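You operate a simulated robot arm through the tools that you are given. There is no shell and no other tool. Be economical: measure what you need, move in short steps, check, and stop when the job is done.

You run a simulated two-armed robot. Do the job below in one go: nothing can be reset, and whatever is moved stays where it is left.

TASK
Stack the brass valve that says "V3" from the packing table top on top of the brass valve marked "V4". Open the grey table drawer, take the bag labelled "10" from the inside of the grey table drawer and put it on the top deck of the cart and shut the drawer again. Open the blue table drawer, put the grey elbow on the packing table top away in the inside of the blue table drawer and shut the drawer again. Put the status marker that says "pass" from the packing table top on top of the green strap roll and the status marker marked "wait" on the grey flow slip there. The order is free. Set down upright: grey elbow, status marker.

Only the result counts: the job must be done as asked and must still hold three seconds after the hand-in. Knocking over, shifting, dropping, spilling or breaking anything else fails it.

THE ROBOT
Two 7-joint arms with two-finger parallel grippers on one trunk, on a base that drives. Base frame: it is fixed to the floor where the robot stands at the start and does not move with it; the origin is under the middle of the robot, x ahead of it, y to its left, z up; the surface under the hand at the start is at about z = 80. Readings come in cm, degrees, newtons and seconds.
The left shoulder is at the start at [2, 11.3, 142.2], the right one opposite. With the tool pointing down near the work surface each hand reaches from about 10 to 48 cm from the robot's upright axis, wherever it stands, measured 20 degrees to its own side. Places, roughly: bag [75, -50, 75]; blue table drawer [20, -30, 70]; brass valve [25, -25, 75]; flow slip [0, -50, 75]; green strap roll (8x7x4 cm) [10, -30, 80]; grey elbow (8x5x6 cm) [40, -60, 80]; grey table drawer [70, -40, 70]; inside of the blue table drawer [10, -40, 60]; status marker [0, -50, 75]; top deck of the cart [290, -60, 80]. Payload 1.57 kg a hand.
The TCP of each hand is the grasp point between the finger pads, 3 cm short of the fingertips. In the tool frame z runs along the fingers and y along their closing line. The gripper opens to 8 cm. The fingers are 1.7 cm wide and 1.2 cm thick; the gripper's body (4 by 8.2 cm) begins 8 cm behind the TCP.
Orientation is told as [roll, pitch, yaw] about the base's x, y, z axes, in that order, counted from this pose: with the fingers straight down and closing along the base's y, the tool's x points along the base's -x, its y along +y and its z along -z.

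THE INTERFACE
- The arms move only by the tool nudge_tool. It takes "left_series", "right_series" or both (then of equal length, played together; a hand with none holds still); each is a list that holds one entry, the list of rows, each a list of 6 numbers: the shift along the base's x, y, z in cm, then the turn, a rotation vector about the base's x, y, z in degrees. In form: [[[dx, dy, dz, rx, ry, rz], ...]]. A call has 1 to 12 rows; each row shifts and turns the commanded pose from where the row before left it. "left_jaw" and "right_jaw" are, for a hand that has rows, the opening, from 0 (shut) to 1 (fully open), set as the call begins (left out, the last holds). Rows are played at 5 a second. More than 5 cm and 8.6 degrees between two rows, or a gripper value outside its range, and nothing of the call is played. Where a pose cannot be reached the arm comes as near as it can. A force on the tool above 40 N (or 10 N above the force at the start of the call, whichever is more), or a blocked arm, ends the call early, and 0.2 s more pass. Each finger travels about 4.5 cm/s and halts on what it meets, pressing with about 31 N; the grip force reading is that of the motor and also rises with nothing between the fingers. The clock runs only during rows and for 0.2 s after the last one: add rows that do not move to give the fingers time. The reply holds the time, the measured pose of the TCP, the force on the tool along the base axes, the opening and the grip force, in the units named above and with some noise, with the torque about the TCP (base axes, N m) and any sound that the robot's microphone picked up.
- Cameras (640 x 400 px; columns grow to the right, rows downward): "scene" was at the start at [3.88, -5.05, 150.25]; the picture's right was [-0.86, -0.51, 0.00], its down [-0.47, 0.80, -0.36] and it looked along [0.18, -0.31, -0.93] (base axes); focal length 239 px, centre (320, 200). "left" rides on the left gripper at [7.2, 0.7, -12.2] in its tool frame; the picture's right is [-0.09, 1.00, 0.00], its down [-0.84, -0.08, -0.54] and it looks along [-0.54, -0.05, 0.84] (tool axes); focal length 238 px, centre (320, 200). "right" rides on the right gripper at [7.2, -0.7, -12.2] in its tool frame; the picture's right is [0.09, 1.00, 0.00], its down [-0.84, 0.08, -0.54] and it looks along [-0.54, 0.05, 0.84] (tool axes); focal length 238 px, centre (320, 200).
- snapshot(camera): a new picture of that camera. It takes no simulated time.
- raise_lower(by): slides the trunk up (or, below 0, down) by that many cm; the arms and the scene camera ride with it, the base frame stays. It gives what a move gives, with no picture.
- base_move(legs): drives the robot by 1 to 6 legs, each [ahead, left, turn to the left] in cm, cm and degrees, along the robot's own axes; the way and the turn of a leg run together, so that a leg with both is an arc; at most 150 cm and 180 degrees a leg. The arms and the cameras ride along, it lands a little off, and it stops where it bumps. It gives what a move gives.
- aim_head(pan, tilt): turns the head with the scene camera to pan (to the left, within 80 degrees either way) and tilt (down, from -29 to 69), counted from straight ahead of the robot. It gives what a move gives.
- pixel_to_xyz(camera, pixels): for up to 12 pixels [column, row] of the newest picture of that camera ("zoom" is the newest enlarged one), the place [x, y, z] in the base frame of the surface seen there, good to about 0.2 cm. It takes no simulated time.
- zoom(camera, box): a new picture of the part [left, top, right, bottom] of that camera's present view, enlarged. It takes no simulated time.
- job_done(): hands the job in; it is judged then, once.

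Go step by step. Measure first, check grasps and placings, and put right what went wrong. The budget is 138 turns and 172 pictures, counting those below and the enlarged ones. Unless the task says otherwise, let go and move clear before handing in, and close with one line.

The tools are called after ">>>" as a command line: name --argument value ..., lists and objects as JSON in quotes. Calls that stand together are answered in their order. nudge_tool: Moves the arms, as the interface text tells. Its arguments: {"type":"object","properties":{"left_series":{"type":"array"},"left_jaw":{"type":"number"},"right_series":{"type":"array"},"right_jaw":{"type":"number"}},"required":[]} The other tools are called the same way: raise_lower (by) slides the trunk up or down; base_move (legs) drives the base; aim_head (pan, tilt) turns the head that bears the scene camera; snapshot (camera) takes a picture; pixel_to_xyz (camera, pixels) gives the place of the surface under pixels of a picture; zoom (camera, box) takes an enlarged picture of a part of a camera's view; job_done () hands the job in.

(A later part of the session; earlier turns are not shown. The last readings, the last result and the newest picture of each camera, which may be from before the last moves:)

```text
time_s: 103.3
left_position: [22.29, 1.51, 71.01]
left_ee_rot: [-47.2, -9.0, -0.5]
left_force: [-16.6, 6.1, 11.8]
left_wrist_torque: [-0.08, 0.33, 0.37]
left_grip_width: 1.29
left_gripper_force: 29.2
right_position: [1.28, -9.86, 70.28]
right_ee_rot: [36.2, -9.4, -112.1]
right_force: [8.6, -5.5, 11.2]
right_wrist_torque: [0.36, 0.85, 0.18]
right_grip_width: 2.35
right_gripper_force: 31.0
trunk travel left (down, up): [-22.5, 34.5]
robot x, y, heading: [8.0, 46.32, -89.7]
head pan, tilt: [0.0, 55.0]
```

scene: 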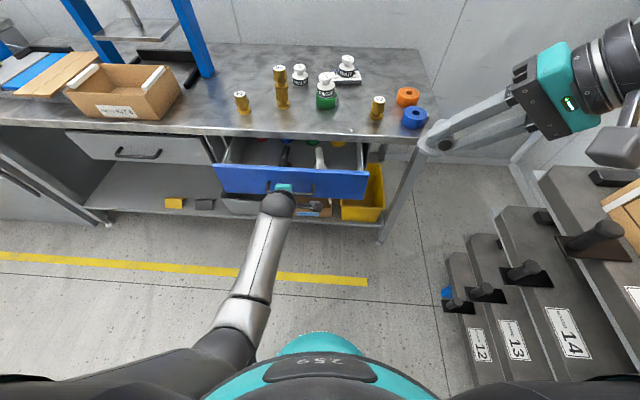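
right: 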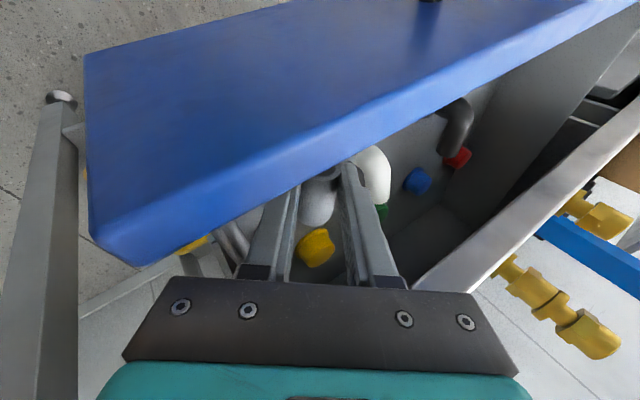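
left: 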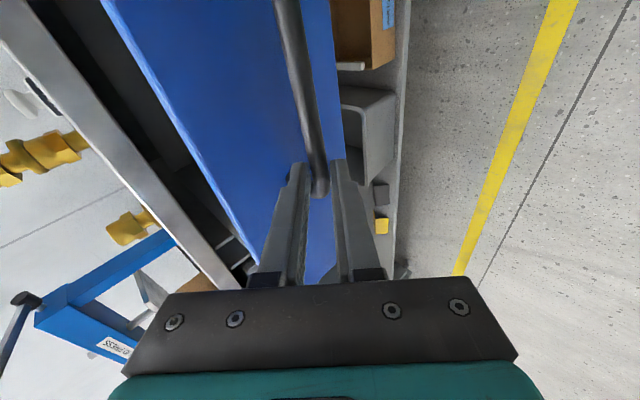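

Contact at z 70.3 pushes +x/−y — likely the gripper body on the front panel corner, not the floor. I raise and shift −y/+x, then try again.

>>> nudge_tool --right_series '[[[0, 0, 1.0, 0, 0, 0], [0.6, -1.3, 0, 0, 0, 0], [0, 0, 0, 0, 0, 0]]]'

>>> nudge_tool --right_series '[[[0, 0, -0.6, 0, 0, 0], [0, 0, -0.4, 0, 0, 0], [0, 0, -0.3, 0, 0, 0], [0, 0, 0, 0, 0, 0]]]'

>>> zoom --camera "scene" --box '[270, 100, 430, 200]'

```text
time_s: 104.1
left_position: [22.36, 1.29, 70.87]
left_ee_rot: [-47.1, -9.1, -0.5]
left_force: [-12.5, 0.0, 10.5]
left_wrist_torque: [-0.15, 0.8, -0.09]
left_grip_width: 1.31
left_gripper_force: 30.2
right_position: [1.43, -10.82, 71.17]
right_ee_rot: [35.8, -9.2, -112.5]
right_force: [0.2, 0.7, -0.3]
right_wrist_torque: [-0.01, -0.01, -0.03]
right_grip_width: 2.31
right_gripper_force: 31.2
right hand out of reach, approached as far as the arm can: row 2
trunk travel left (down, up): [-22.5, 34.5]
robot x, y, heading: [8.13, 46.41, -89.7]
head pan, tilt: [0.0, 55.0]
```

```text
time_s: 105.1
left_position: [22.33, 1.46, 70.96]
left_ee_rot: [-47.1, -9.1, -0.6]
left_force: [-12.7, 1.1, 11.0]
left_wrist_torque: [-0.16, 0.6, 0.13]
left_grip_width: 1.28
left_gripper_force: 30.2
right_position: [1.36, -10.07, 70.26]
right_ee_rot: [35.8, -9.2, -112.3]
right_force: [0.8, 0.6, -0.5]
right_wrist_torque: [0.01, 0.0, -0.01]
right_grip_width: 2.32
right_gripper_force: 30.8
right hand out of reach, approached as far as the arm can: row 1, 3
trunk travel left (down, up): [-22.5, 34.5]
robot x, y, heading: [7.76, 46.49, -89.9]
head pan, tilt: [0.0, 55.0]
```

```text
4.00 times, centred on (350, 150) of scene
```

zoom: 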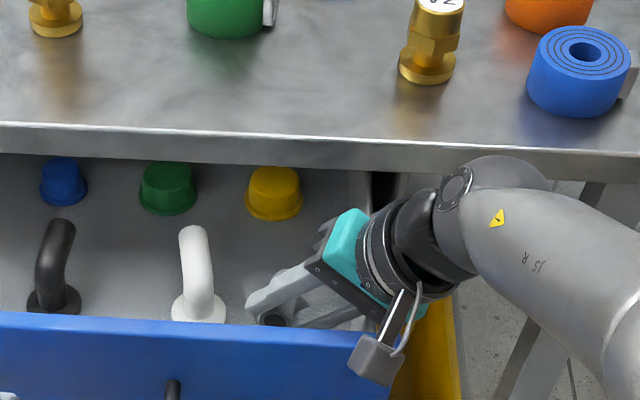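

The right arm is at its reach limit. I raise the elbow out again, then release the handle with the left hand and back it off so that the base can move closer.

>>> nudge_tool --right_series '[[[0, 0, 3, 0, 0, 0], [0, 0.5, 4, 0, 0, 0], [0, 1, 4, 0, 0, 0], [0, 1, 4, 0, 0, 0], [0, 1, 4, 0, 0, 0], [0, 0, 0, 0, 0, 0]]]'

>>> nudge_tool --left_series '[[[0, 0, 0, 0, 0, 0], [0, 0, 0, 0, 0, 0], [0, 0, 0, 0, 0, 0], [0, 0.7, 0.8, 0, 0, 0], [0, 0.7, 0.8, 0, 0, 0], [0, 0.7, 1, 0, 0, 0], [0, 0.7, 2, 0, 0, 0], [0, 0, 3, 0, 0, 0], [0, 0, 3, 0, 0, 0], [0, 0, 0, 0, 0, 0]]]' --left_jaw 0.4

>>> snapshot --camera "scene"

>>> snapshot --camera "left"

```text
time_s: 106.5
left_position: [22.43, 1.43, 70.99]
left_ee_rot: [-47.1, -9.1, -0.6]
left_force: [-13.6, 2.7, 11.4]
left_wrist_torque: [-0.12, 0.63, 0.2]
left_grip_width: 1.31
left_gripper_force: 29.9
right_position: [1.39, -6.44, 89.33]
right_ee_rot: [36.0, -9.0, -112.3]
right_force: [-0.9, -0.1, -0.4]
right_wrist_torque: [0.0, -0.01, -0.02]
right_grip_width: 2.32
right_gripper_force: 31.1
trunk travel left (down, up): [-22.5, 34.5]
robot x, y, heading: [7.79, 46.55, -89.7]
head pan, tilt: [0.0, 55.0]
```

```text
time_s: 108.3
left_position: [28.34, 3.79, 77.78]
left_ee_rot: [-47.6, -18.9, -1.7]
left_force: [-0.9, 1.0, 0.9]
left_wrist_torque: [0.03, 0.02, 0.03]
left_grip_width: 3.19
left_gripper_force: 0.0
right_position: [1.41, -6.51, 89.26]
right_ee_rot: [35.9, -9.1, -112.1]
right_force: [0.0, 1.2, 0.2]
right_wrist_torque: [-0.02, -0.04, 0.01]
right_grip_width: 2.33
right_gripper_force: 31.2
trunk travel left (down, up): [-22.5, 34.5]
robot x, y, heading: [7.92, 46.6, -89.6]
head pan, tilt: [0.0, 55.0]
stopped in row 8 (left hand): the arm was blocked; the commanded pose is now the measured one
```

```text
75 pictures are left
```

scene: 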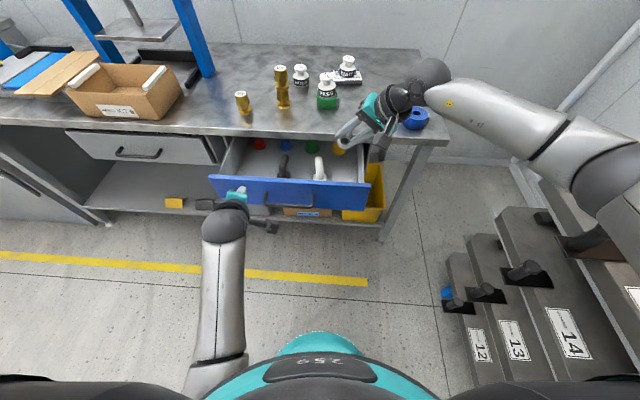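

```text
74 pictures are left
```

left: 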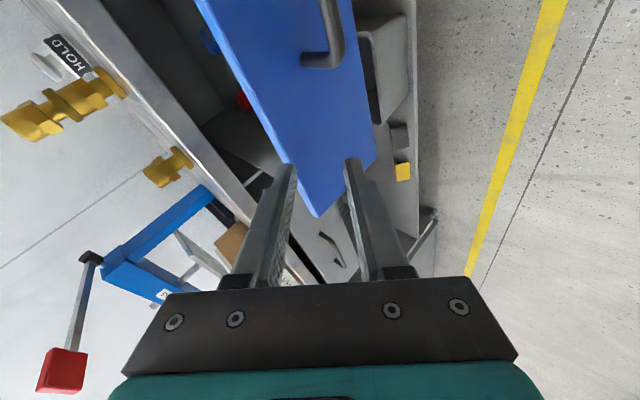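

The left hand is off the handle. I raise it and take out the tilt so it isn't jammed against the body.

>>> nudge_tool --left_series '[[[0.5, 0, 2, 6, 0, 0], [0.5, 0, 3, 7, 0, 0], [0.5, 0, 3, 7, 6, 0], [0.5, 0, 3, 7, 6, 0], [0.5, 0, 3, 7, 6, 0], [1, 0, 3, 7, 0, 0], [1, 0, 3, 6, 0, 0], [0, 0, 0, 0, 0, 0]]]'

>>> snapshot --camera "scene"

```text
refused: row 3 steps farther than a row can; nothing moved
```

```text
73 pictures are left
```

scene: 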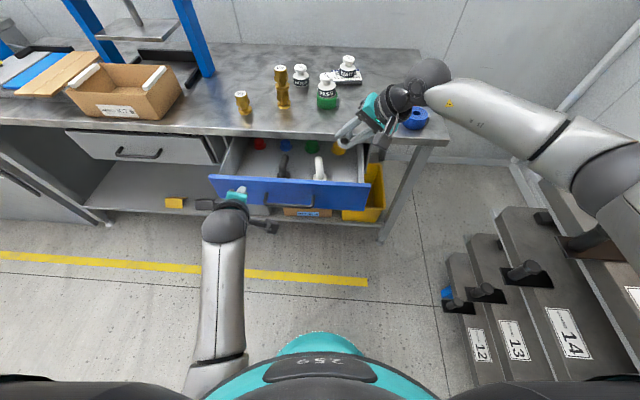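

>>> nudge_tool --left_series '[[[0.5, 0, 2, 6, 0, 0], [0.5, 0, 3, 7, 0, 0], [0.5, 0, 3, 6, 5, 0], [0.5, 0, 3, 6, 5, 0], [0.5, 0, 3, 6, 5, 0], [1, 0, 3, 6, 4, 0], [1, 0, 3, 8, 0, 0], [0, 0, 0, 0, 0, 0]]]'

>>> snapshot --camera "scene"

```text
time_s: 110.1
left_position: [34.31, 1.38, 95.73]
left_ee_rot: [-4.5, 5.4, -8.1]
left_force: [-0.6, 0.8, 0.0]
left_wrist_torque: [0.0, -0.02, -0.01]
left_grip_width: 3.2
left_gripper_force: 0.0
left hand out of reach, approached as far as the arm can: row 5, 6
right_position: [1.62, -6.5, 89.32]
right_ee_rot: [35.9, -9.1, -112.2]
right_force: [-0.2, -0.9, -0.1]
right_wrist_torque: [0.01, -0.03, 0.01]
right_grip_width: 2.33
right_gripper_force: 30.9
trunk travel left (down, up): [-22.5, 34.5]
robot x, y, heading: [8.1, 46.53, -89.2]
head pan, tilt: [0.0, 55.0]
```

```text
72 pictures are left
```

scene: 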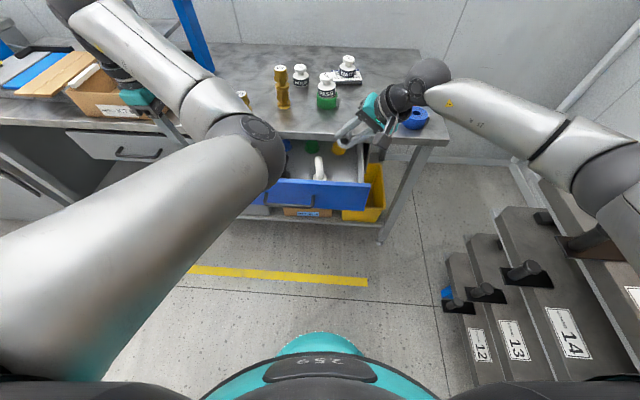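

Left hand is up and clear. I drive 7 cm closer; the right hand's elbow bottom (z≈83) stays above the table.

>>> base_move --legs '[[7, 0, 0]]'

>>> nudge_tool --right_series '[[[0, 1.5, 0, 0, 0, 0], [0, 1.4, 0, 0, 0, 0], [0, 0, 0, 0, 0, 0]]]'

>>> snapshot --camera "scene"

>>> snapshot --camera "right"

```text
time_s: 111.1
left_position: [34.45, -5.82, 95.78]
left_ee_rot: [-4.6, 5.3, -7.8]
left_force: [0.7, 0.1, -0.1]
left_wrist_torque: [0.0, 0.0, 0.0]
left_grip_width: 3.18
left_gripper_force: 0.1
right_position: [1.6, -13.68, 89.24]
right_ee_rot: [35.9, -9.1, -112.2]
right_force: [-0.9, 0.2, 0.1]
right_wrist_torque: [0.0, 0.03, 0.01]
right_grip_width: 2.35
right_gripper_force: 30.8
trunk travel left (down, up): [-22.5, 34.5]
robot x, y, heading: [8.26, 39.45, -89.6]
head pan, tilt: [0.0, 55.0]
```

```text
time_s: 111.9
left_position: [34.43, -5.7, 95.86]
left_ee_rot: [-4.6, 5.2, -7.8]
left_force: [-0.4, -0.5, 0.6]
left_wrist_torque: [-0.01, -0.02, 0.01]
left_grip_width: 3.18
left_gripper_force: 0.0
right_position: [1.63, -10.68, 89.32]
right_ee_rot: [35.9, -9.0, -112.2]
right_force: [-0.1, -0.9, -0.1]
right_wrist_torque: [0.04, 0.01, -0.02]
right_grip_width: 2.35
right_gripper_force: 31.1
trunk travel left (down, up): [-22.5, 34.5]
robot x, y, heading: [8.47, 39.76, -89.0]
head pan, tilt: [0.0, 55.0]
```

```text
71 pictures are left
```

scene: 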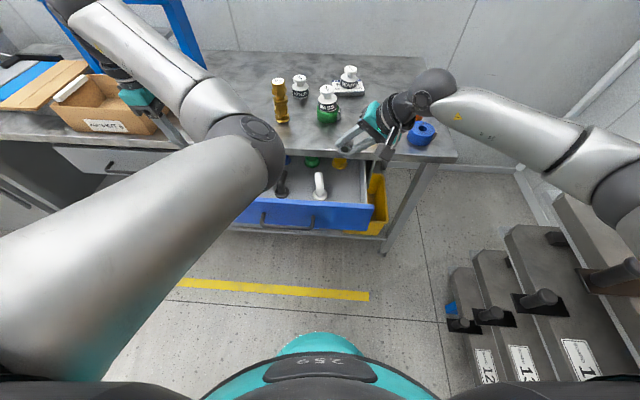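

```text
70 pictures are left
```

right: 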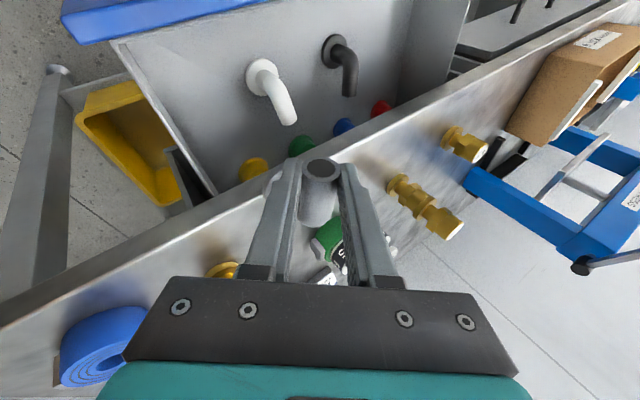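

>>> pixel_to_xyz --camera "scene" --pixels '[[350, 206], [365, 206], [280, 200], [320, 192], [345, 190]]'

>>> nudge_tool --right_series '[[[0.4, -0.1, -3, 0, 0, 0], [0, 0, -4, 0, 0, 0], [0, 0, -4, 0, 0, 0], [0, 0, -4, 0, 0, 0], [0, -0.2, -3, 0, 0, 0], [0, 0, 0, 0, 0, 0]]]'

>>> nudge_tool --right_series '[[[0, 0, -0.6, 0, 0, 0], [0, 0, -0.4, 0, 0, 0], [0, 0, -0.3, 0, 0, 0], [0, 0, 0, 0, 0, 0]]]'

>>> zoom --camera "scene" --box '[260, 100, 420, 220]'

```text
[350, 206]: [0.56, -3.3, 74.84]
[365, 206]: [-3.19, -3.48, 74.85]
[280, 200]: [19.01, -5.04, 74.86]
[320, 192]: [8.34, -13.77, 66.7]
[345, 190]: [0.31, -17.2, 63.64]
```

```text
time_s: 113.3
left_position: [34.49, -5.62, 95.86]
left_ee_rot: [-4.6, 5.3, -7.9]
left_force: [-0.3, 0.2, 0.3]
left_wrist_torque: [0.02, -0.01, 0.03]
left_grip_width: 3.21
left_gripper_force: 0.1
right_position: [2.02, -11.12, 71.18]
right_ee_rot: [35.8, -9.1, -112.1]
right_force: [0.9, -0.2, -0.7]
right_wrist_torque: [0.01, 0.03, -0.02]
right_grip_width: 2.35
right_gripper_force: 31.4
trunk travel left (down, up): [-22.5, 34.5]
robot x, y, heading: [8.4, 39.41, -89.4]
head pan, tilt: [0.0, 55.0]
```

```text
time_s: 114.3
left_position: [34.54, -5.78, 95.74]
left_ee_rot: [-4.6, 5.3, -7.7]
left_force: [-0.2, 0.5, -0.5]
left_wrist_torque: [0.03, -0.01, -0.02]
left_grip_width: 3.2
left_gripper_force: 0.1
right_position: [2.15, -11.05, 69.98]
right_ee_rot: [35.9, -9.2, -112.2]
right_force: [-0.5, 0.1, 0.8]
right_wrist_torque: [0.01, -0.02, 0.02]
right_grip_width: 2.32
right_gripper_force: 31.1
trunk travel left (down, up): [-22.5, 34.5]
robot x, y, heading: [8.1, 39.67, -89.3]
head pan, tilt: [0.0, 55.0]
```

```text
3.33 times, centred on (340, 160) of scene
```

zoom: 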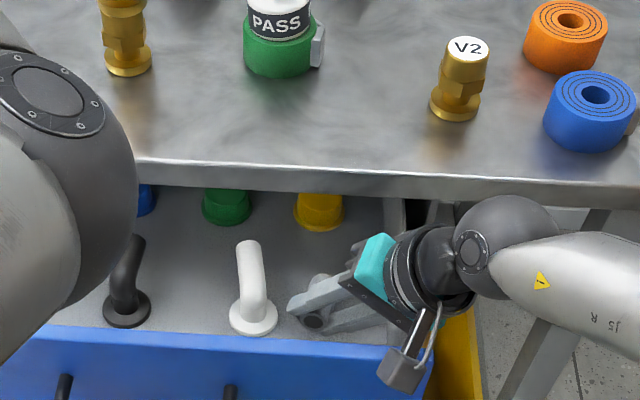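

Clean descent, no side contact. I lower in 0.15 steps until the floor is felt.

>>> nudge_tool --right_series '[[[0, 0, -0.15, 0, 0, 0], [0, 0, -0.15, 0, 0, 0], [0, 0, 0, 0, 0, 0]]]'

```text
time_s: 115.1
left_position: [34.45, -5.57, 95.75]
left_ee_rot: [-4.6, 5.3, -7.8]
left_force: [-0.6, -1.3, 1.0]
left_wrist_torque: [-0.01, 0.01, 0.01]
left_grip_width: 3.17
left_gripper_force: 0.0
right_position: [2.12, -10.99, 69.8]
right_ee_rot: [36.0, -9.3, -112.3]
right_force: [-2.0, -0.7, 11.6]
right_wrist_torque: [0.62, 0.65, 0.15]
right_grip_width: 2.33
right_gripper_force: 31.3
trunk travel left (down, up): [-22.5, 34.5]
robot x, y, heading: [8.26, 39.23, -89.5]
head pan, tilt: [0.0, 55.0]
```

Floor contact felt (11.6 N vertical). I back off 0.1, open partly, and withdraw along the finger axis.

>>> nudge_tool --right_series '[[[0, 0, 0.1, 0, 0, 0], [0, 0, 0, 0, 0, 0]]]'

>>> nudge_tool --right_series '[[[0, 0, 0, 0, 0, 0], [0, 0, 0, 0, 0, 0], [0, 0, 0, 0, 0, 0], [0, 0, 0, 0, 0, 0], [-0.7, 0.5, 1.2, 0, 0, 0], [-1.4, 1.0, 2.4, 0, 0, 0], [-1.4, 1.0, 2.4, 0, 0, 0], [-1.4, 1.0, 3, 0, 0, 0], [-1.4, 1.0, 3, 0, 0, 0], [-1.4, 1.0, 3, 0, 0, 0], [0, 1, 3, 0, 0, 0], [0, 0, 0, 0, 0, 0]]]' --right_jaw 0.5

>>> zoom --camera "scene" --box '[260, 100, 420, 220]'

>>> snapshot --camera "right"

```text
time_s: 115.7
left_position: [34.46, -5.67, 95.73]
left_ee_rot: [-4.6, 5.3, -7.8]
left_force: [-0.1, -0.2, -0.2]
left_wrist_torque: [-0.03, 0.0, 0.02]
left_grip_width: 3.19
left_gripper_force: 0.1
right_position: [2.16, -10.96, 69.83]
right_ee_rot: [35.9, -9.2, -112.1]
right_force: [-1.7, -1.8, 13.6]
right_wrist_torque: [0.76, 0.75, 0.18]
right_grip_width: 2.34
right_gripper_force: 30.7
trunk travel left (down, up): [-22.5, 34.5]
robot x, y, heading: [7.84, 39.48, -89.5]
head pan, tilt: [0.0, 55.0]
```

```text
time_s: 118.3
left_position: [34.47, -5.63, 95.68]
left_ee_rot: [-4.6, 5.3, -7.7]
left_force: [0.0, -0.1, -0.5]
left_wrist_torque: [0.01, -0.01, -0.01]
left_grip_width: 3.16
left_gripper_force: 0.1
right_position: [-5.56, -4.37, 87.94]
right_ee_rot: [35.9, -9.1, -112.2]
right_force: [1.1, -0.3, 0.2]
right_wrist_torque: [0.02, -0.01, 0.01]
right_grip_width: 4.01
right_gripper_force: 0.1
trunk travel left (down, up): [-22.5, 34.5]
robot x, y, heading: [8.23, 39.38, -89.8]
head pan, tilt: [0.0, 55.0]
```

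```text
3.33 times, centred on (340, 160) of scene
```

zoom: 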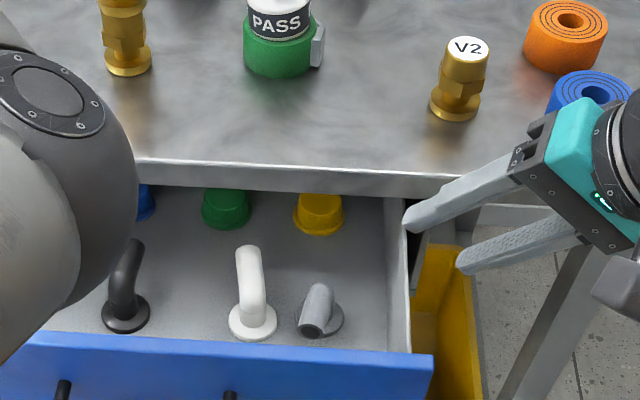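

```text
67 pictures are left
```

right: 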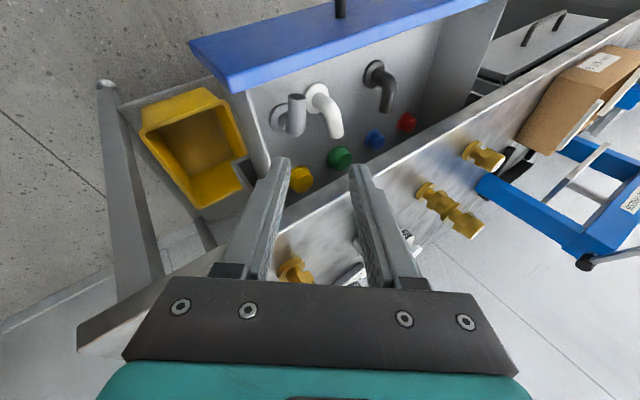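

The grey elbow stands upright in the drawer next to the white one. Now I close the drawer by pushing the handle bar with the closed left hand, first moving it in front of the bar.

>>> nudge_tool --left_series '[[[-3, 3, 0, 0, 0, 0], [-3, 3, 0, 0, 0, 0], [-3, 3, 0, 0, 0, 0], [-3, 2, 0, 0, 0, 0], [-3, 1, 0, 0, 0, 0], [-2.5, 0, -3, 0, 0, 0], [0, 0, -4, 0, 0, 0], [0, 0, -4, 0, 0, 0], [0, 0, 0, 0, 0, 0]]]' --left_jaw 0

>>> snapshot --camera "left"

>>> snapshot --camera "scene"

```text
time_s: 120.5
left_position: [32.52, -6.6, 80.22]
left_ee_rot: [-5.3, 2.6, -5.4]
left_force: [0.7, 0.0, 0.6]
left_wrist_torque: [-0.01, 0.04, 0.02]
left_grip_width: 0.02
left_gripper_force: 20.9
left hand out of reach, approached as far as the arm can: row 1, 2, 3, 4, 5
right_position: [-5.55, -4.37, 87.82]
right_ee_rot: [35.9, -9.2, -112.0]
right_force: [-0.7, 0.8, -0.7]
right_wrist_torque: [-0.04, 0.03, 0.01]
right_grip_width: 3.99
right_gripper_force: 0.1
trunk travel left (down, up): [-22.5, 34.5]
robot x, y, heading: [8.22, 39.24, -89.4]
head pan, tilt: [0.0, 55.0]
stopped in row 9 (left hand): the arm was blocked; the commanded pose is now the measured one
```

```text
66 pictures are left
```

left: 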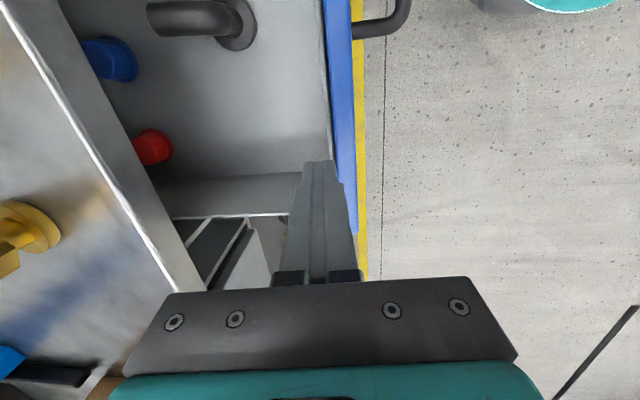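

```text
65 pictures are left
```

scene: 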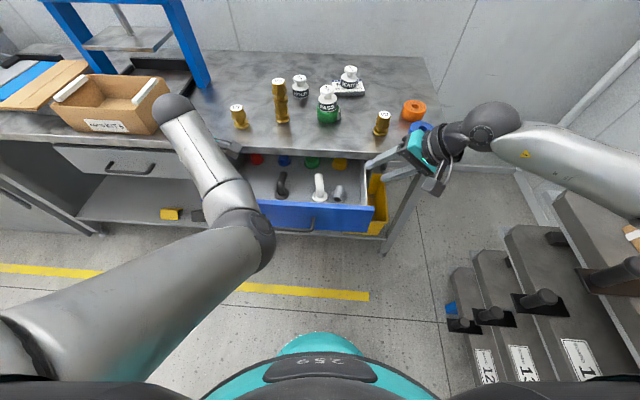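

The left arm sits in an awkward elbow-in posture and hovers over the drawer front. I lift it clear (up and outward), and meanwhile straighten the right hand, which I'll use for pushing.

>>> nudge_tool --left_series '[[[0.5, 0, 3, 0, 0, 0], [1, 0, 3, 0, 0, 0], [1, 0, 3, 0, 0, 0], [1, 0, 3, 0, 0, 0], [1, 0, 3, 0, 0, 0], [1, 0, 3, 0, 0, 0], [1, 0, 3, 0, 0, 0], [0, 0, 0, 0, 0, 0]]]' --right_series '[[[0, 1, 1, 0, 7.5, 0], [0, 1, 1, 0, 7.5, 0], [0, 1, 1, 0, 7.5, 0], [0, 1, 0, 0, 7.5, 0], [0, 1, 0, 6.7, 0, 4], [0, 1, 0, 6.7, 0, 5], [0, 1, 0, 6.6, 0, 5], [0, 0, 0, 0, 0, 0]]]' --right_jaw 0

>>> snapshot --camera "scene"

>>> snapshot --camera "right"

```text
time_s: 122.3
left_position: [38.71, -6.88, 101.23]
left_ee_rot: [-5.4, 2.8, -5.4]
left_force: [0.0, 0.0, 0.2]
left_wrist_torque: [0.0, 0.01, 0.02]
left_grip_width: 0.0
left_gripper_force: 21.2
right_position: [-5.58, 2.58, 91.02]
right_ee_rot: [3.7, 0.9, -90.2]
right_force: [-0.4, 0.1, 0.5]
right_wrist_torque: [0.03, 0.01, 0.0]
right_grip_width: 0.02
right_gripper_force: 21.5
trunk travel left (down, up): [-22.5, 34.5]
robot x, y, heading: [8.05, 39.49, -89.7]
head pan, tilt: [0.0, 55.0]
```

```text
64 pictures are left
```

scene: 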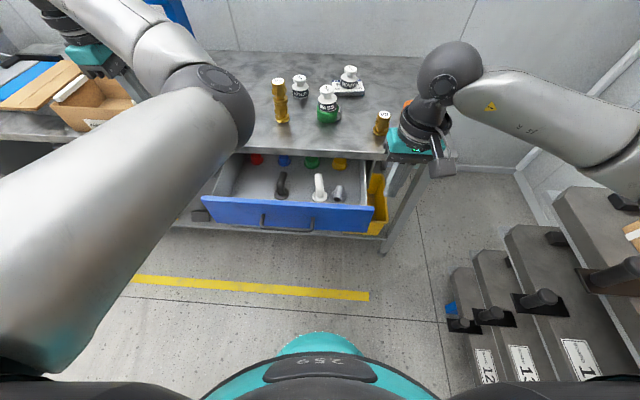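

```text
63 pictures are left
```

right: 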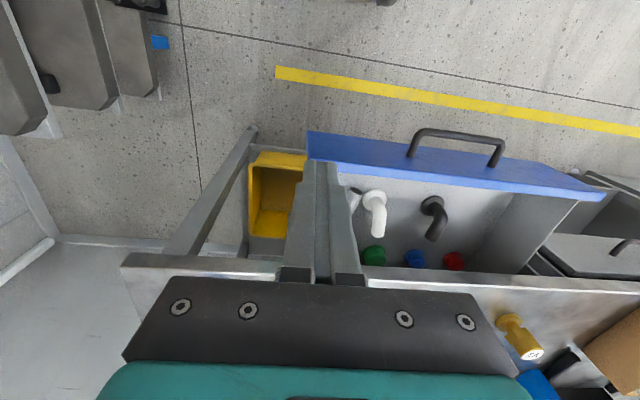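

Right hand is vertical again. I check where the left elbow is before moving the right hand to the handle.

>>> pixel_to_xyz --camera "scene" --pixels '[[235, 110], [215, 150], [160, 210], [225, 80], [250, 120], [265, 220], [313, 222], [290, 231], [120, 290]]'

```text
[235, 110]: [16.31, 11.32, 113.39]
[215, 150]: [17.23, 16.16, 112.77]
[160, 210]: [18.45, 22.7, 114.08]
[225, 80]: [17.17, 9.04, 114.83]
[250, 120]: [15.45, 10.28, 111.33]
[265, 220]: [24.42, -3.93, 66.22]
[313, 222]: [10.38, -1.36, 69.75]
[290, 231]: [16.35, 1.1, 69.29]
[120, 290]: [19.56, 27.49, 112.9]
```

The left elbow (≈[17,10,113]) is in the way of the right wrist. I swing the left hand further outward first.

>>> nudge_tool --left_series '[[[3, 0.5, 1, 0, 0, 0], [3, 0.5, 1, 0, 0, -4], [3, 0.5, 1, 0, 0, -8], [3, 0.5, 1, 0, 0, -8], [3, 0.5, 1, 0, 0, -8], [0, 0, 0, 0, 0, -8], [0, 0, 0, 0, 0, -8], [0, 0, 0, 0, 0, -8], [0, 0, 0, 0, 0, -8], [0, 0, 0, 0, 0, -8], [0, 0, 0, 0, 0, -8], [0, 0, 0, 0, 0, -8]]]'

>>> snapshot --camera "scene"

```text
time_s: 124.9
left_position: [53.71, -4.23, 106.22]
left_ee_rot: [-5.5, 2.9, -89.5]
left_force: [0.7, -0.1, -0.2]
left_wrist_torque: [-0.04, -0.03, 0.03]
left_grip_width: 0.0
left_gripper_force: 21.4
right_position: [-5.59, 2.6, 90.97]
right_ee_rot: [3.8, 0.9, -90.2]
right_force: [-0.3, 0.3, -0.4]
right_wrist_torque: [-0.01, 0.02, 0.0]
right_grip_width: 0.01
right_gripper_force: 20.8
trunk travel left (down, up): [-22.5, 34.5]
robot x, y, heading: [8.05, 39.43, -89.3]
head pan, tilt: [0.0, 55.0]
```

```text
62 pictures are left
```

scene: 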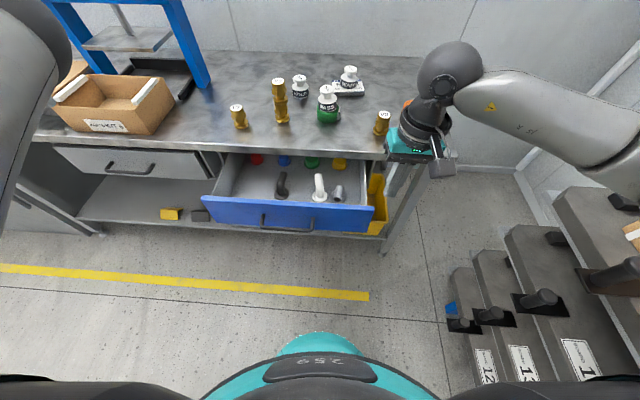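

Left arm is out of the way. I bring the right hand in front of the bar and down.

>>> nudge_tool --right_series '[[[4, 0.8, 0, -1, 0, 0], [4, 0.8, 0, -1, 0, 0], [4, 0.8, 0, -1, 0, 0], [4, 0.8, 0, -0.7, 0, 0], [4, 0.8, 0, 0, 0, 0], [0, 0, -4, 0, 0, 0], [0, 0, -4, 0, 0, 0], [0, 0, -4, 0, 0, 0], [0, 0, -4, 0, 0, 0], [0, 0, -3.5, 0, 0, 0], [0, 0, 0, 0, 0, 0]]]'

>>> snapshot --camera "scene"

>>> snapshot --camera "right"

```text
time_s: 127.3
left_position: [53.64, -4.08, 106.21]
left_ee_rot: [-5.4, 2.8, -89.5]
left_force: [0.3, 0.6, 0.3]
left_wrist_torque: [-0.01, 0.01, 0.01]
left_grip_width: 0.0
left_gripper_force: 21.4
right_position: [14.72, 6.78, 71.4]
right_ee_rot: [3.8, -2.8, -90.3]
right_force: [-0.2, -0.1, -0.2]
right_wrist_torque: [0.0, -0.03, 0.0]
right_grip_width: 0.0
right_gripper_force: 21.0
trunk travel left (down, up): [-22.5, 34.5]
robot x, y, heading: [7.87, 39.28, -89.7]
head pan, tilt: [0.0, 55.0]
```

```text
61 pictures are left
```

scene: 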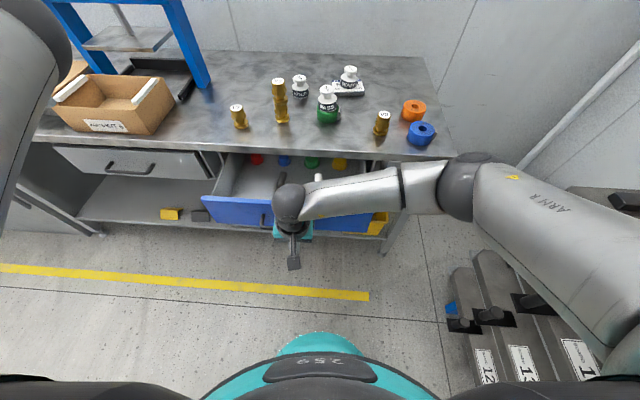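

```text
60 pictures are left
```

right: 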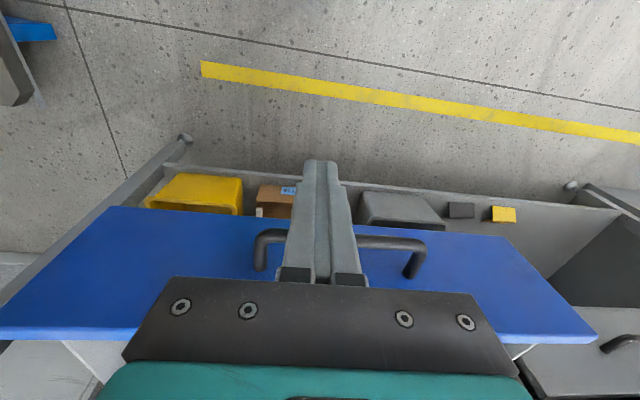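

Fingers are in front of the bar. I push the drawer in.

>>> nudge_tool --right_series '[[[0, -2, 0, 0, 0, 0], [0, -2, 0, 0, 0, 0], [0, -2, 0, 0, 0, 0], [0, -2, 0, 0, 0, 0], [0, -2, 0, 0, 0, 0], [0, -2, 0, 0, 0, 0], [0, -2, 0, 0, 0, 0], [0, -2, 0, 0, 0, 0], [0, -2, 0, 0, 0, 0], [0, -1.5, 0, 0, 0, 0], [0, 0, 0, 0, 0, 0]]]'

>>> snapshot --camera "scene"

>>> snapshot --camera "right"

```text
time_s: 129.7
left_position: [53.64, -4.09, 106.21]
left_ee_rot: [-5.3, 2.9, -89.4]
left_force: [0.5, 0.7, -0.5]
left_wrist_torque: [0.0, 0.03, 0.01]
left_grip_width: 0.01
left_gripper_force: 21.6
right_position: [13.49, -9.77, 72.74]
right_ee_rot: [3.7, -2.9, -90.3]
right_force: [0.5, 0.6, 0.3]
right_wrist_torque: [-0.01, 0.03, 0.01]
right_grip_width: 0.01
right_gripper_force: 21.5
right hand out of reach, approached as far as the arm can: row 8, 9, 10
trunk travel left (down, up): [-22.5, 34.5]
robot x, y, heading: [7.9, 39.43, -89.6]
head pan, tilt: [0.0, 55.0]
```

```text
59 pictures are left
```

scene: 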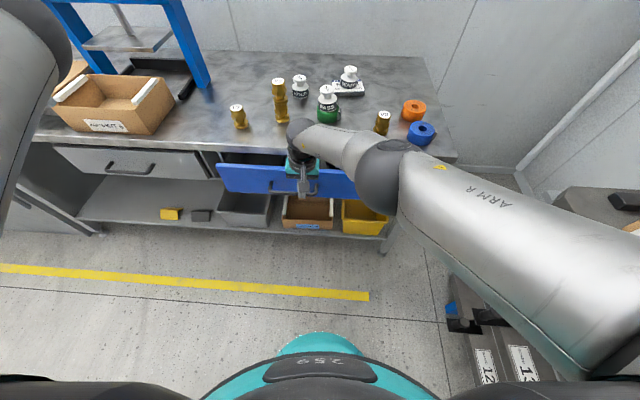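

```text
58 pictures are left
```

right: 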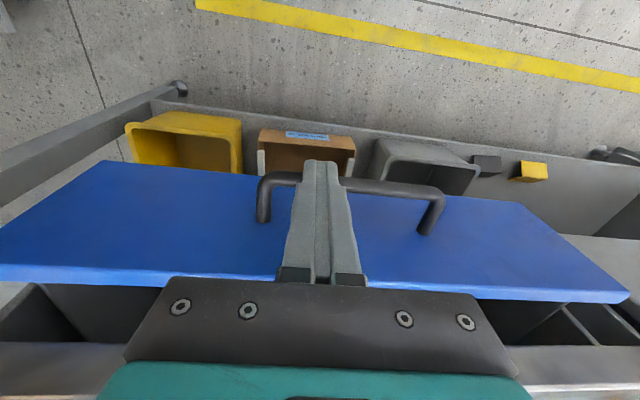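

Nearly closed; arm at reach limit, so I drive the base 4.5 cm forward to finish the push.

>>> base_move --legs '[[4.5, 0, 0]]'

>>> snapshot --camera "scene"

>>> pixel_to_xyz --camera "scene" --pixels '[[235, 175], [270, 175], [270, 190], [345, 190], [345, 175]]'

```text
time_s: 130.6
left_position: [53.65, -8.48, 106.21]
left_ee_rot: [-5.4, 2.7, -89.5]
left_force: [-0.5, -0.6, 0.5]
left_wrist_torque: [0.02, 0.03, 0.04]
left_grip_width: 0.0
left_gripper_force: 21.1
right_position: [13.54, -14.01, 72.61]
right_ee_rot: [3.8, -2.7, -90.3]
right_force: [-2.5, 11.8, 1.8]
right_wrist_torque: [0.35, 0.08, -0.07]
right_grip_width: 0.02
right_gripper_force: 21.0
trunk travel left (down, up): [-22.5, 34.5]
robot x, y, heading: [8.13, 34.76, -89.5]
head pan, tilt: [0.0, 55.0]
```

```text
57 pictures are left
```

scene: 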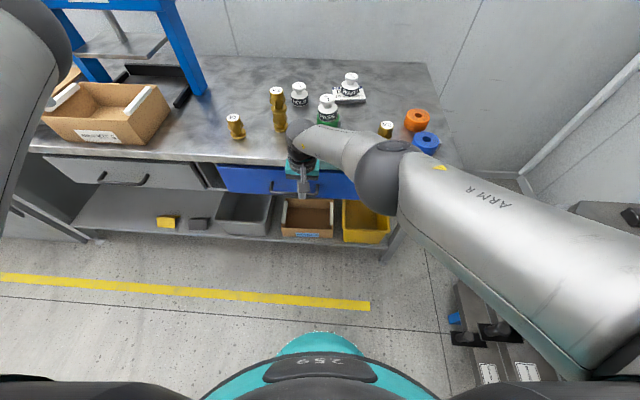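

```text
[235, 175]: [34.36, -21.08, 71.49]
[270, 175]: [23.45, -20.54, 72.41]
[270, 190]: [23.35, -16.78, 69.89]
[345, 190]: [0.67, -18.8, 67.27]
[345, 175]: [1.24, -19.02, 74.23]
```

The blue drawer is back at its original closed plane (y≈−19.9 at x 16). I retract the right hand and measure the grey drawer's handle.

>>> pixel_to_xyz --camera "scene" --pixels '[[103, 182], [125, 184], [146, 182], [60, 172], [195, 180], [120, 170], [100, 172], [148, 172], [130, 158]]'

>>> nudge_tool --right_series '[[[0, 3, 0, 0, 0, 0], [0, 3, 2, 0, 0, 0], [0, 1, 4, 0, 0, 0], [-1, 0, 4, 0, 0, 0], [-2, 0, 4, 0, 0, 0], [-3, 0, 3, 0, 0, 0], [-3, 0, 3, 0, 0, 0], [-3, 0, 3, 0, 0, 0], [0, 0, 0, 0, 0, 0]]]'

>>> zoom --camera "scene" --box '[0, 60, 400, 310]'

```text
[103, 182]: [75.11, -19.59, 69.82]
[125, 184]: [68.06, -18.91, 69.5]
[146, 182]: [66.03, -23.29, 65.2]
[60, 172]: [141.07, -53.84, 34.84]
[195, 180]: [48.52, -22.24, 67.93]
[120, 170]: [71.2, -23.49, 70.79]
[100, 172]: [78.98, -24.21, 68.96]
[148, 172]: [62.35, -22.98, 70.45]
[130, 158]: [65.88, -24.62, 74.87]
```

```text
time_s: 132.6
left_position: [53.62, -8.52, 106.15]
left_ee_rot: [-5.3, 2.8, -89.5]
left_force: [0.0, 0.6, -0.2]
left_wrist_torque: [-0.01, 0.0, -0.01]
left_grip_width: 0.02
left_gripper_force: 21.4
right_position: [1.56, -7.05, 95.58]
right_ee_rot: [3.8, -2.7, -90.2]
right_force: [0.3, 0.4, 0.6]
right_wrist_torque: [0.01, 0.01, -0.03]
right_grip_width: 0.0
right_gripper_force: 21.0
trunk travel left (down, up): [-22.5, 34.5]
robot x, y, heading: [7.93, 34.96, -89.5]
head pan, tilt: [0.0, 55.0]
```

```text
1.60 times, centred on (200, 185) of scene
```

zoom: 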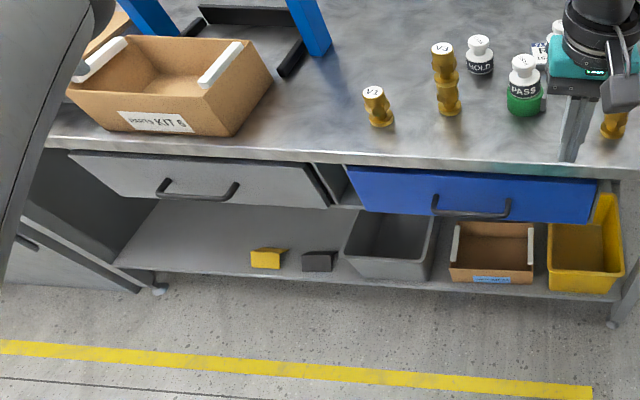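

Grey handle: bar x 62–76, y≈−19.2, z 69.7; the table is skewed about −3.9°. I turn the robot to match and drive to x≈78, y≈46.

>>> base_move --legs '[[0, 0, -4.2], [-15.5, 69, 0]]'

>>> aim_head --pan -5 --tilt 45

>>> snapshot --camera "scene"

```text
time_s: 137.0
left_position: [121.96, -0.91, 106.05]
left_ee_rot: [-5.4, 2.9, -93.6]
left_force: [-0.1, 0.6, -0.1]
left_wrist_torque: [0.0, 0.01, 0.02]
left_grip_width: 0.02
left_gripper_force: 21.3
right_position: [70.07, 4.43, 95.53]
right_ee_rot: [3.8, -2.7, -94.4]
right_force: [0.6, -0.2, 0.2]
right_wrist_torque: [0.0, 0.02, 0.01]
right_grip_width: 0.0
right_gripper_force: 21.4
trunk travel left (down, up): [-22.5, 34.5]
robot x, y, heading: [79.53, 45.65, -93.2]
head pan, tilt: [0.0, 55.0]
```

```text
time_s: 137.7
left_position: [121.89, -0.92, 106.14]
left_ee_rot: [-5.4, 2.8, -93.5]
left_force: [-0.1, 0.2, -0.8]
left_wrist_torque: [0.03, 0.05, 0.03]
left_grip_width: 0.01
left_gripper_force: 20.8
right_position: [70.15, 4.44, 95.53]
right_ee_rot: [3.7, -2.5, -94.2]
right_force: [0.3, 0.5, 0.1]
right_wrist_torque: [0.01, 0.01, 0.02]
right_grip_width: 0.0
right_gripper_force: 21.3
trunk travel left (down, up): [-22.5, 34.5]
robot x, y, heading: [79.3, 45.62, -93.4]
head pan, tilt: [-5.0, 45.0]
```

```text
55 pictures are left
```

scene: 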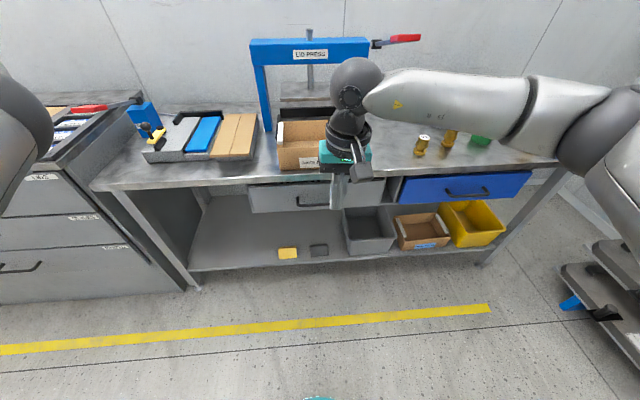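

Now I rotate the right hand −90° about z while moving it forward, then tilt it 45° toward the grey handle.

>>> nudge_tool --right_series '[[[0, -1, 0, -0.3, 0, -7.3], [0, -1, 0, -0.3, 0, -7.3], [0, -1, 0, -0.3, 0, -7.3], [0, -1, 0, 0, 0, -7.3], [0, -1, 0, 0, 0, -7.3], [0, -1, 0, 0, 0, -7.3], [0, -1, 0, 0, 0, -7.3], [0, -1, 0, 0, 0, -7.3], [0, -1, 0, 0, 0, -7.3], [0, -1, 0, 0, 0, -7.3], [0, -1, 0, 0, 0, -7.3], [0, -1, 0, 0, 0, -7.3]]]' --right_jaw 1

>>> nudge_tool --right_series '[[[0, -1, -1, -7, 0, 0], [0, -1, -2, -7, 0, 0], [0, 0, -2, -7, 0, 0], [0, 0, -2, -7, 0, 0], [0, 0, -2, -7, 0, 0], [0, 0, -2, -7, 0, 0], [0, 0, -2, 0, 0, 0], [0, 0, 0, 0, 0, 0]]]'

>>> snapshot --camera "right"

>>> snapshot --camera "scene"

```text
time_s: 140.3
left_position: [122.0, -0.89, 106.19]
left_ee_rot: [-5.5, 2.9, -93.5]
left_force: [-0.7, -0.6, 0.2]
left_wrist_torque: [0.01, 0.03, 0.01]
left_grip_width: 0.0
left_gripper_force: 21.5
right_position: [70.17, -7.64, 95.67]
right_ee_rot: [4.1, -3.5, 177.9]
right_force: [0.4, 0.2, 0.0]
right_wrist_torque: [0.0, -0.01, -0.04]
right_grip_width: 8.01
right_gripper_force: 0.0
trunk travel left (down, up): [-22.5, 34.5]
robot x, y, heading: [79.32, 45.76, -93.3]
head pan, tilt: [-5.0, 45.0]
```

```text
time_s: 142.1
left_position: [121.87, -0.82, 106.23]
left_ee_rot: [-5.4, 2.8, -93.4]
left_force: [0.5, 0.2, 0.2]
left_wrist_torque: [0.01, 0.0, -0.03]
left_grip_width: 0.0
left_gripper_force: 21.1
right_position: [70.05, -9.65, 82.66]
right_ee_rot: [46.0, -1.2, 176.4]
right_force: [-0.7, 0.1, -0.7]
right_wrist_torque: [-0.01, 0.0, 0.02]
right_grip_width: 8.01
right_gripper_force: 0.2
trunk travel left (down, up): [-22.5, 34.5]
robot x, y, heading: [79.89, 45.39, -93.7]
head pan, tilt: [-5.0, 45.0]
```

```text
54 pictures are left
```

right: 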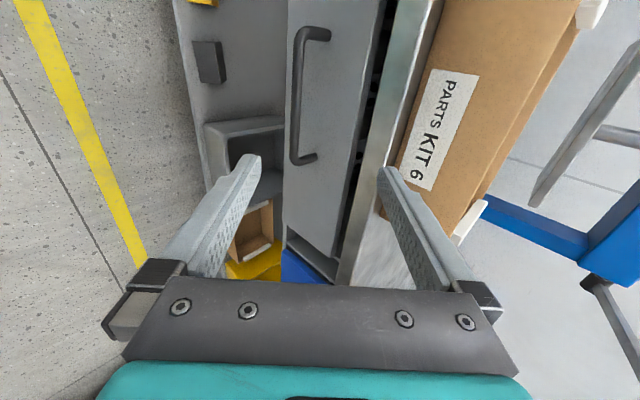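

```text
53 pictures are left
```

scene: 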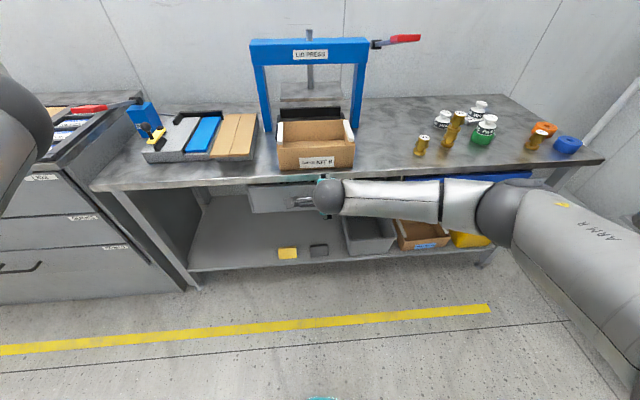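

The handle bar is seen at (303,90). I measure it.

>>> pixel_to_xyz --camera "right" --pixels '[[300, 50], [298, 95], [296, 140], [320, 34], [308, 158], [340, 100], [405, 170], [395, 100]]'

```text
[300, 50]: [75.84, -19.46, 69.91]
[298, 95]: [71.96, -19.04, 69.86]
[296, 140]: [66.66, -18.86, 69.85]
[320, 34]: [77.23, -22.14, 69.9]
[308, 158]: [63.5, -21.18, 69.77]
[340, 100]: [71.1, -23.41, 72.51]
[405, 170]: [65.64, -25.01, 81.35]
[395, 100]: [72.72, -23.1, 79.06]
```

Bar axis ≈[70,−19.3,69.4]. I narrow the jaws and go in as before.

>>> nudge_tool --right_series '[[[0, 0, -3.6, 0, 0, 0], [0, -2.1, -2.1, 0, 0, 0], [0, -2.1, -2.1, 0, 0, 0], [0, -2.1, -2.1, 0, 0, 0], [0, -2.1, -2.1, 0, 0, 0], [0, 0, 0, 0, 0, 0]]]' --right_jaw 0.4

>>> snapshot --camera "right"

```text
time_s: 143.5
left_position: [122.03, -0.95, 106.14]
left_ee_rot: [-5.4, 2.8, -93.5]
left_force: [0.1, 0.2, 0.3]
left_wrist_torque: [0.0, 0.05, -0.03]
left_grip_width: 0.0
left_gripper_force: 21.4
right_position: [70.1, -16.42, 71.88]
right_ee_rot: [46.1, -1.3, 176.4]
right_force: [-0.1, -0.1, -0.5]
right_wrist_torque: [0.02, 0.04, 0.0]
right_grip_width: 3.21
right_gripper_force: 0.2
right hand out of reach, approached as far as the arm can: row 5
trunk travel left (down, up): [-22.5, 34.5]
robot x, y, heading: [79.33, 46.08, -93.5]
head pan, tilt: [-5.0, 45.0]
```

```text
52 pictures are left
```

right: 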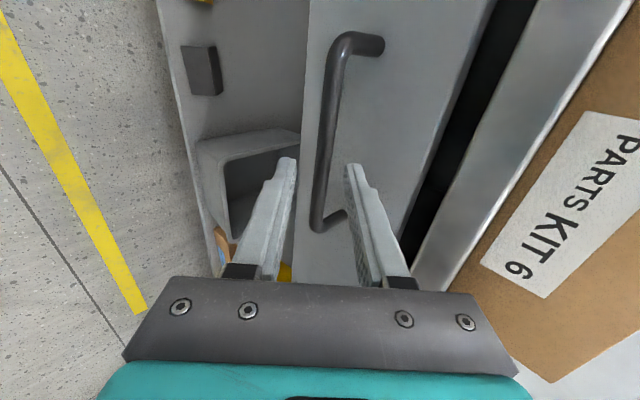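

Just short of reach. I pull the hand back a little, drive 4 cm ahead, and then finish the insertion.

>>> nudge_tool --right_series '[[[0, 2, 2, 0, 0, 0], [0, 2, 1, 0, 0, 0], [0, 0, 0, 0, 0, 0]]]'

>>> base_move --legs '[[4, 0, 0]]'

>>> snapshot --camera "right"

```text
time_s: 144.3
left_position: [121.95, -0.86, 106.11]
left_ee_rot: [-5.4, 2.7, -93.5]
left_force: [-0.4, -0.1, 1.6]
left_wrist_torque: [-0.04, 0.03, -0.01]
left_grip_width: 0.02
left_gripper_force: 21.2
right_position: [70.14, -12.39, 74.94]
right_ee_rot: [46.0, -1.2, 176.2]
right_force: [-0.4, -0.3, -0.5]
right_wrist_torque: [0.01, 0.02, 0.03]
right_grip_width: 3.19
right_gripper_force: 0.1
trunk travel left (down, up): [-22.5, 34.5]
robot x, y, heading: [79.4, 45.79, -93.5]
head pan, tilt: [-5.0, 45.0]
```

```text
time_s: 145.2
left_position: [121.7, -4.94, 106.21]
left_ee_rot: [-5.4, 2.8, -93.5]
left_force: [0.1, -0.4, -0.7]
left_wrist_torque: [0.04, -0.02, -0.05]
left_grip_width: 0.0
left_gripper_force: 20.5
right_position: [69.83, -16.48, 74.82]
right_ee_rot: [46.0, -1.4, 176.4]
right_force: [-0.1, -0.1, 0.0]
right_wrist_torque: [0.03, -0.01, 0.02]
right_grip_width: 3.2
right_gripper_force: 0.0
trunk travel left (down, up): [-22.5, 34.5]
robot x, y, heading: [78.99, 41.73, -93.3]
head pan, tilt: [-5.0, 45.0]
```

```text
51 pictures are left
```

right: 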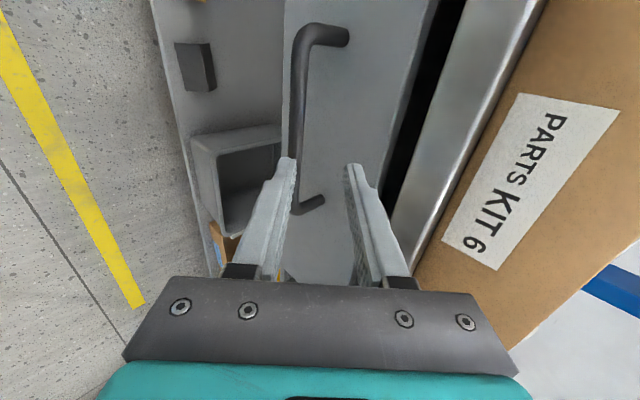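

>>> nudge_tool --right_series '[[[0, 1, -1.2, 0, 0, 0], [0, -1.3, -1.5, 0, 0, 0], [0, -1.2, -1.4, 0, 0, 0], [0, 0, 0, 0, 0, 0]]]'

>>> snapshot --camera "right"

```text
time_s: 146.2
left_position: [121.74, -4.94, 106.14]
left_ee_rot: [-5.4, 2.8, -93.4]
left_force: [0.0, -0.1, -0.7]
left_wrist_torque: [0.02, 0.0, -0.01]
left_grip_width: 0.0
left_gripper_force: 21.4
right_position: [69.79, -18.01, 70.81]
right_ee_rot: [46.1, -1.4, 176.3]
right_force: [-0.9, 0.1, -0.6]
right_wrist_torque: [-0.01, -0.01, 0.06]
right_grip_width: 3.2
right_gripper_force: 0.1
trunk travel left (down, up): [-22.5, 34.5]
robot x, y, heading: [79.25, 41.51, -93.3]
head pan, tilt: [-5.0, 45.0]
```

```text
50 pictures are left
```

right: 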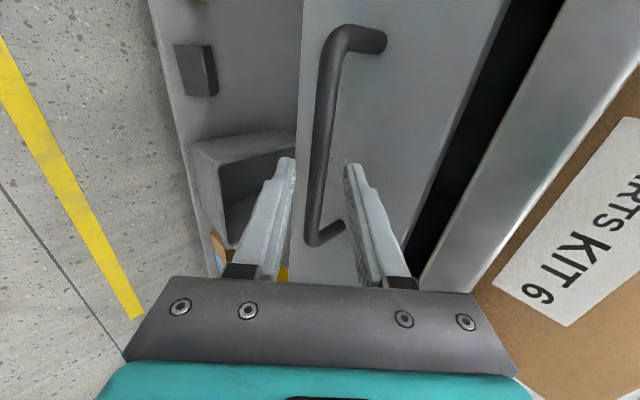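

The bar lies between the fingers. I close, then pull by driving the base back 18 cm so the arm keeps its comfortable pose.

>>> nudge_tool --right_series '[[[0, 0, 0, 0, 0, 0], [0, 0, 0, 0, 0, 0], [0, 0, 0, 0, 0, 0], [0, 0, 0, 0, 0, 0]]]' --right_jaw 0

>>> base_move --legs '[[-18, 0, 0]]'

>>> aim_head --pan -5 --tilt 52

>>> snapshot --camera "scene"

```text
time_s: 147.2
left_position: [121.66, -5.0, 106.09]
left_ee_rot: [-5.4, 2.8, -93.5]
left_force: [0.5, 0.0, -1.2]
left_wrist_torque: [0.0, 0.0, -0.03]
left_grip_width: 0.0
left_gripper_force: 20.6
right_position: [69.79, -17.92, 70.74]
right_ee_rot: [45.9, -1.1, 176.2]
right_force: [1.6, 5.6, -5.1]
right_wrist_torque: [0.14, -0.23, -0.36]
right_grip_width: 1.16
right_gripper_force: 29.2
trunk travel left (down, up): [-22.5, 34.5]
robot x, y, heading: [79.26, 41.37, -93.5]
head pan, tilt: [-5.0, 45.0]
```

```text
time_s: 148.7
left_position: [122.82, 12.64, 106.11]
left_ee_rot: [-5.4, 3.0, -93.4]
left_force: [-0.2, 0.2, -0.5]
left_wrist_torque: [0.0, 0.02, 0.02]
left_grip_width: 0.0
left_gripper_force: 21.1
right_position: [70.99, -0.55, 70.66]
right_ee_rot: [45.9, -1.3, 176.4]
right_force: [3.3, -0.8, -12.4]
right_wrist_torque: [0.15, -0.13, -0.44]
right_grip_width: 1.18
right_gripper_force: 29.1
trunk travel left (down, up): [-22.5, 34.5]
robot x, y, heading: [80.38, 59.16, -93.5]
head pan, tilt: [-5.0, 45.0]
```

```text
time_s: 149.3
left_position: [122.84, 12.76, 106.19]
left_ee_rot: [-5.4, 2.8, -93.3]
left_force: [0.2, 0.8, -0.4]
left_wrist_torque: [0.02, -0.02, 0.0]
left_grip_width: 0.01
left_gripper_force: 21.5
right_position: [71.01, -0.48, 70.8]
right_ee_rot: [45.9, -1.3, 176.4]
right_force: [0.4, 1.5, -3.1]
right_wrist_torque: [0.05, -0.18, -0.41]
right_grip_width: 1.17
right_gripper_force: 29.2
trunk travel left (down, up): [-22.5, 34.5]
robot x, y, heading: [80.3, 59.42, -93.4]
head pan, tilt: [-5.0, 52.0]
```

```text
49 pictures are left
```

scene: 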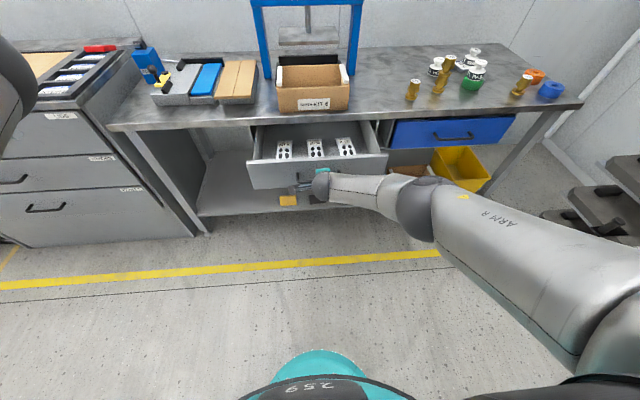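

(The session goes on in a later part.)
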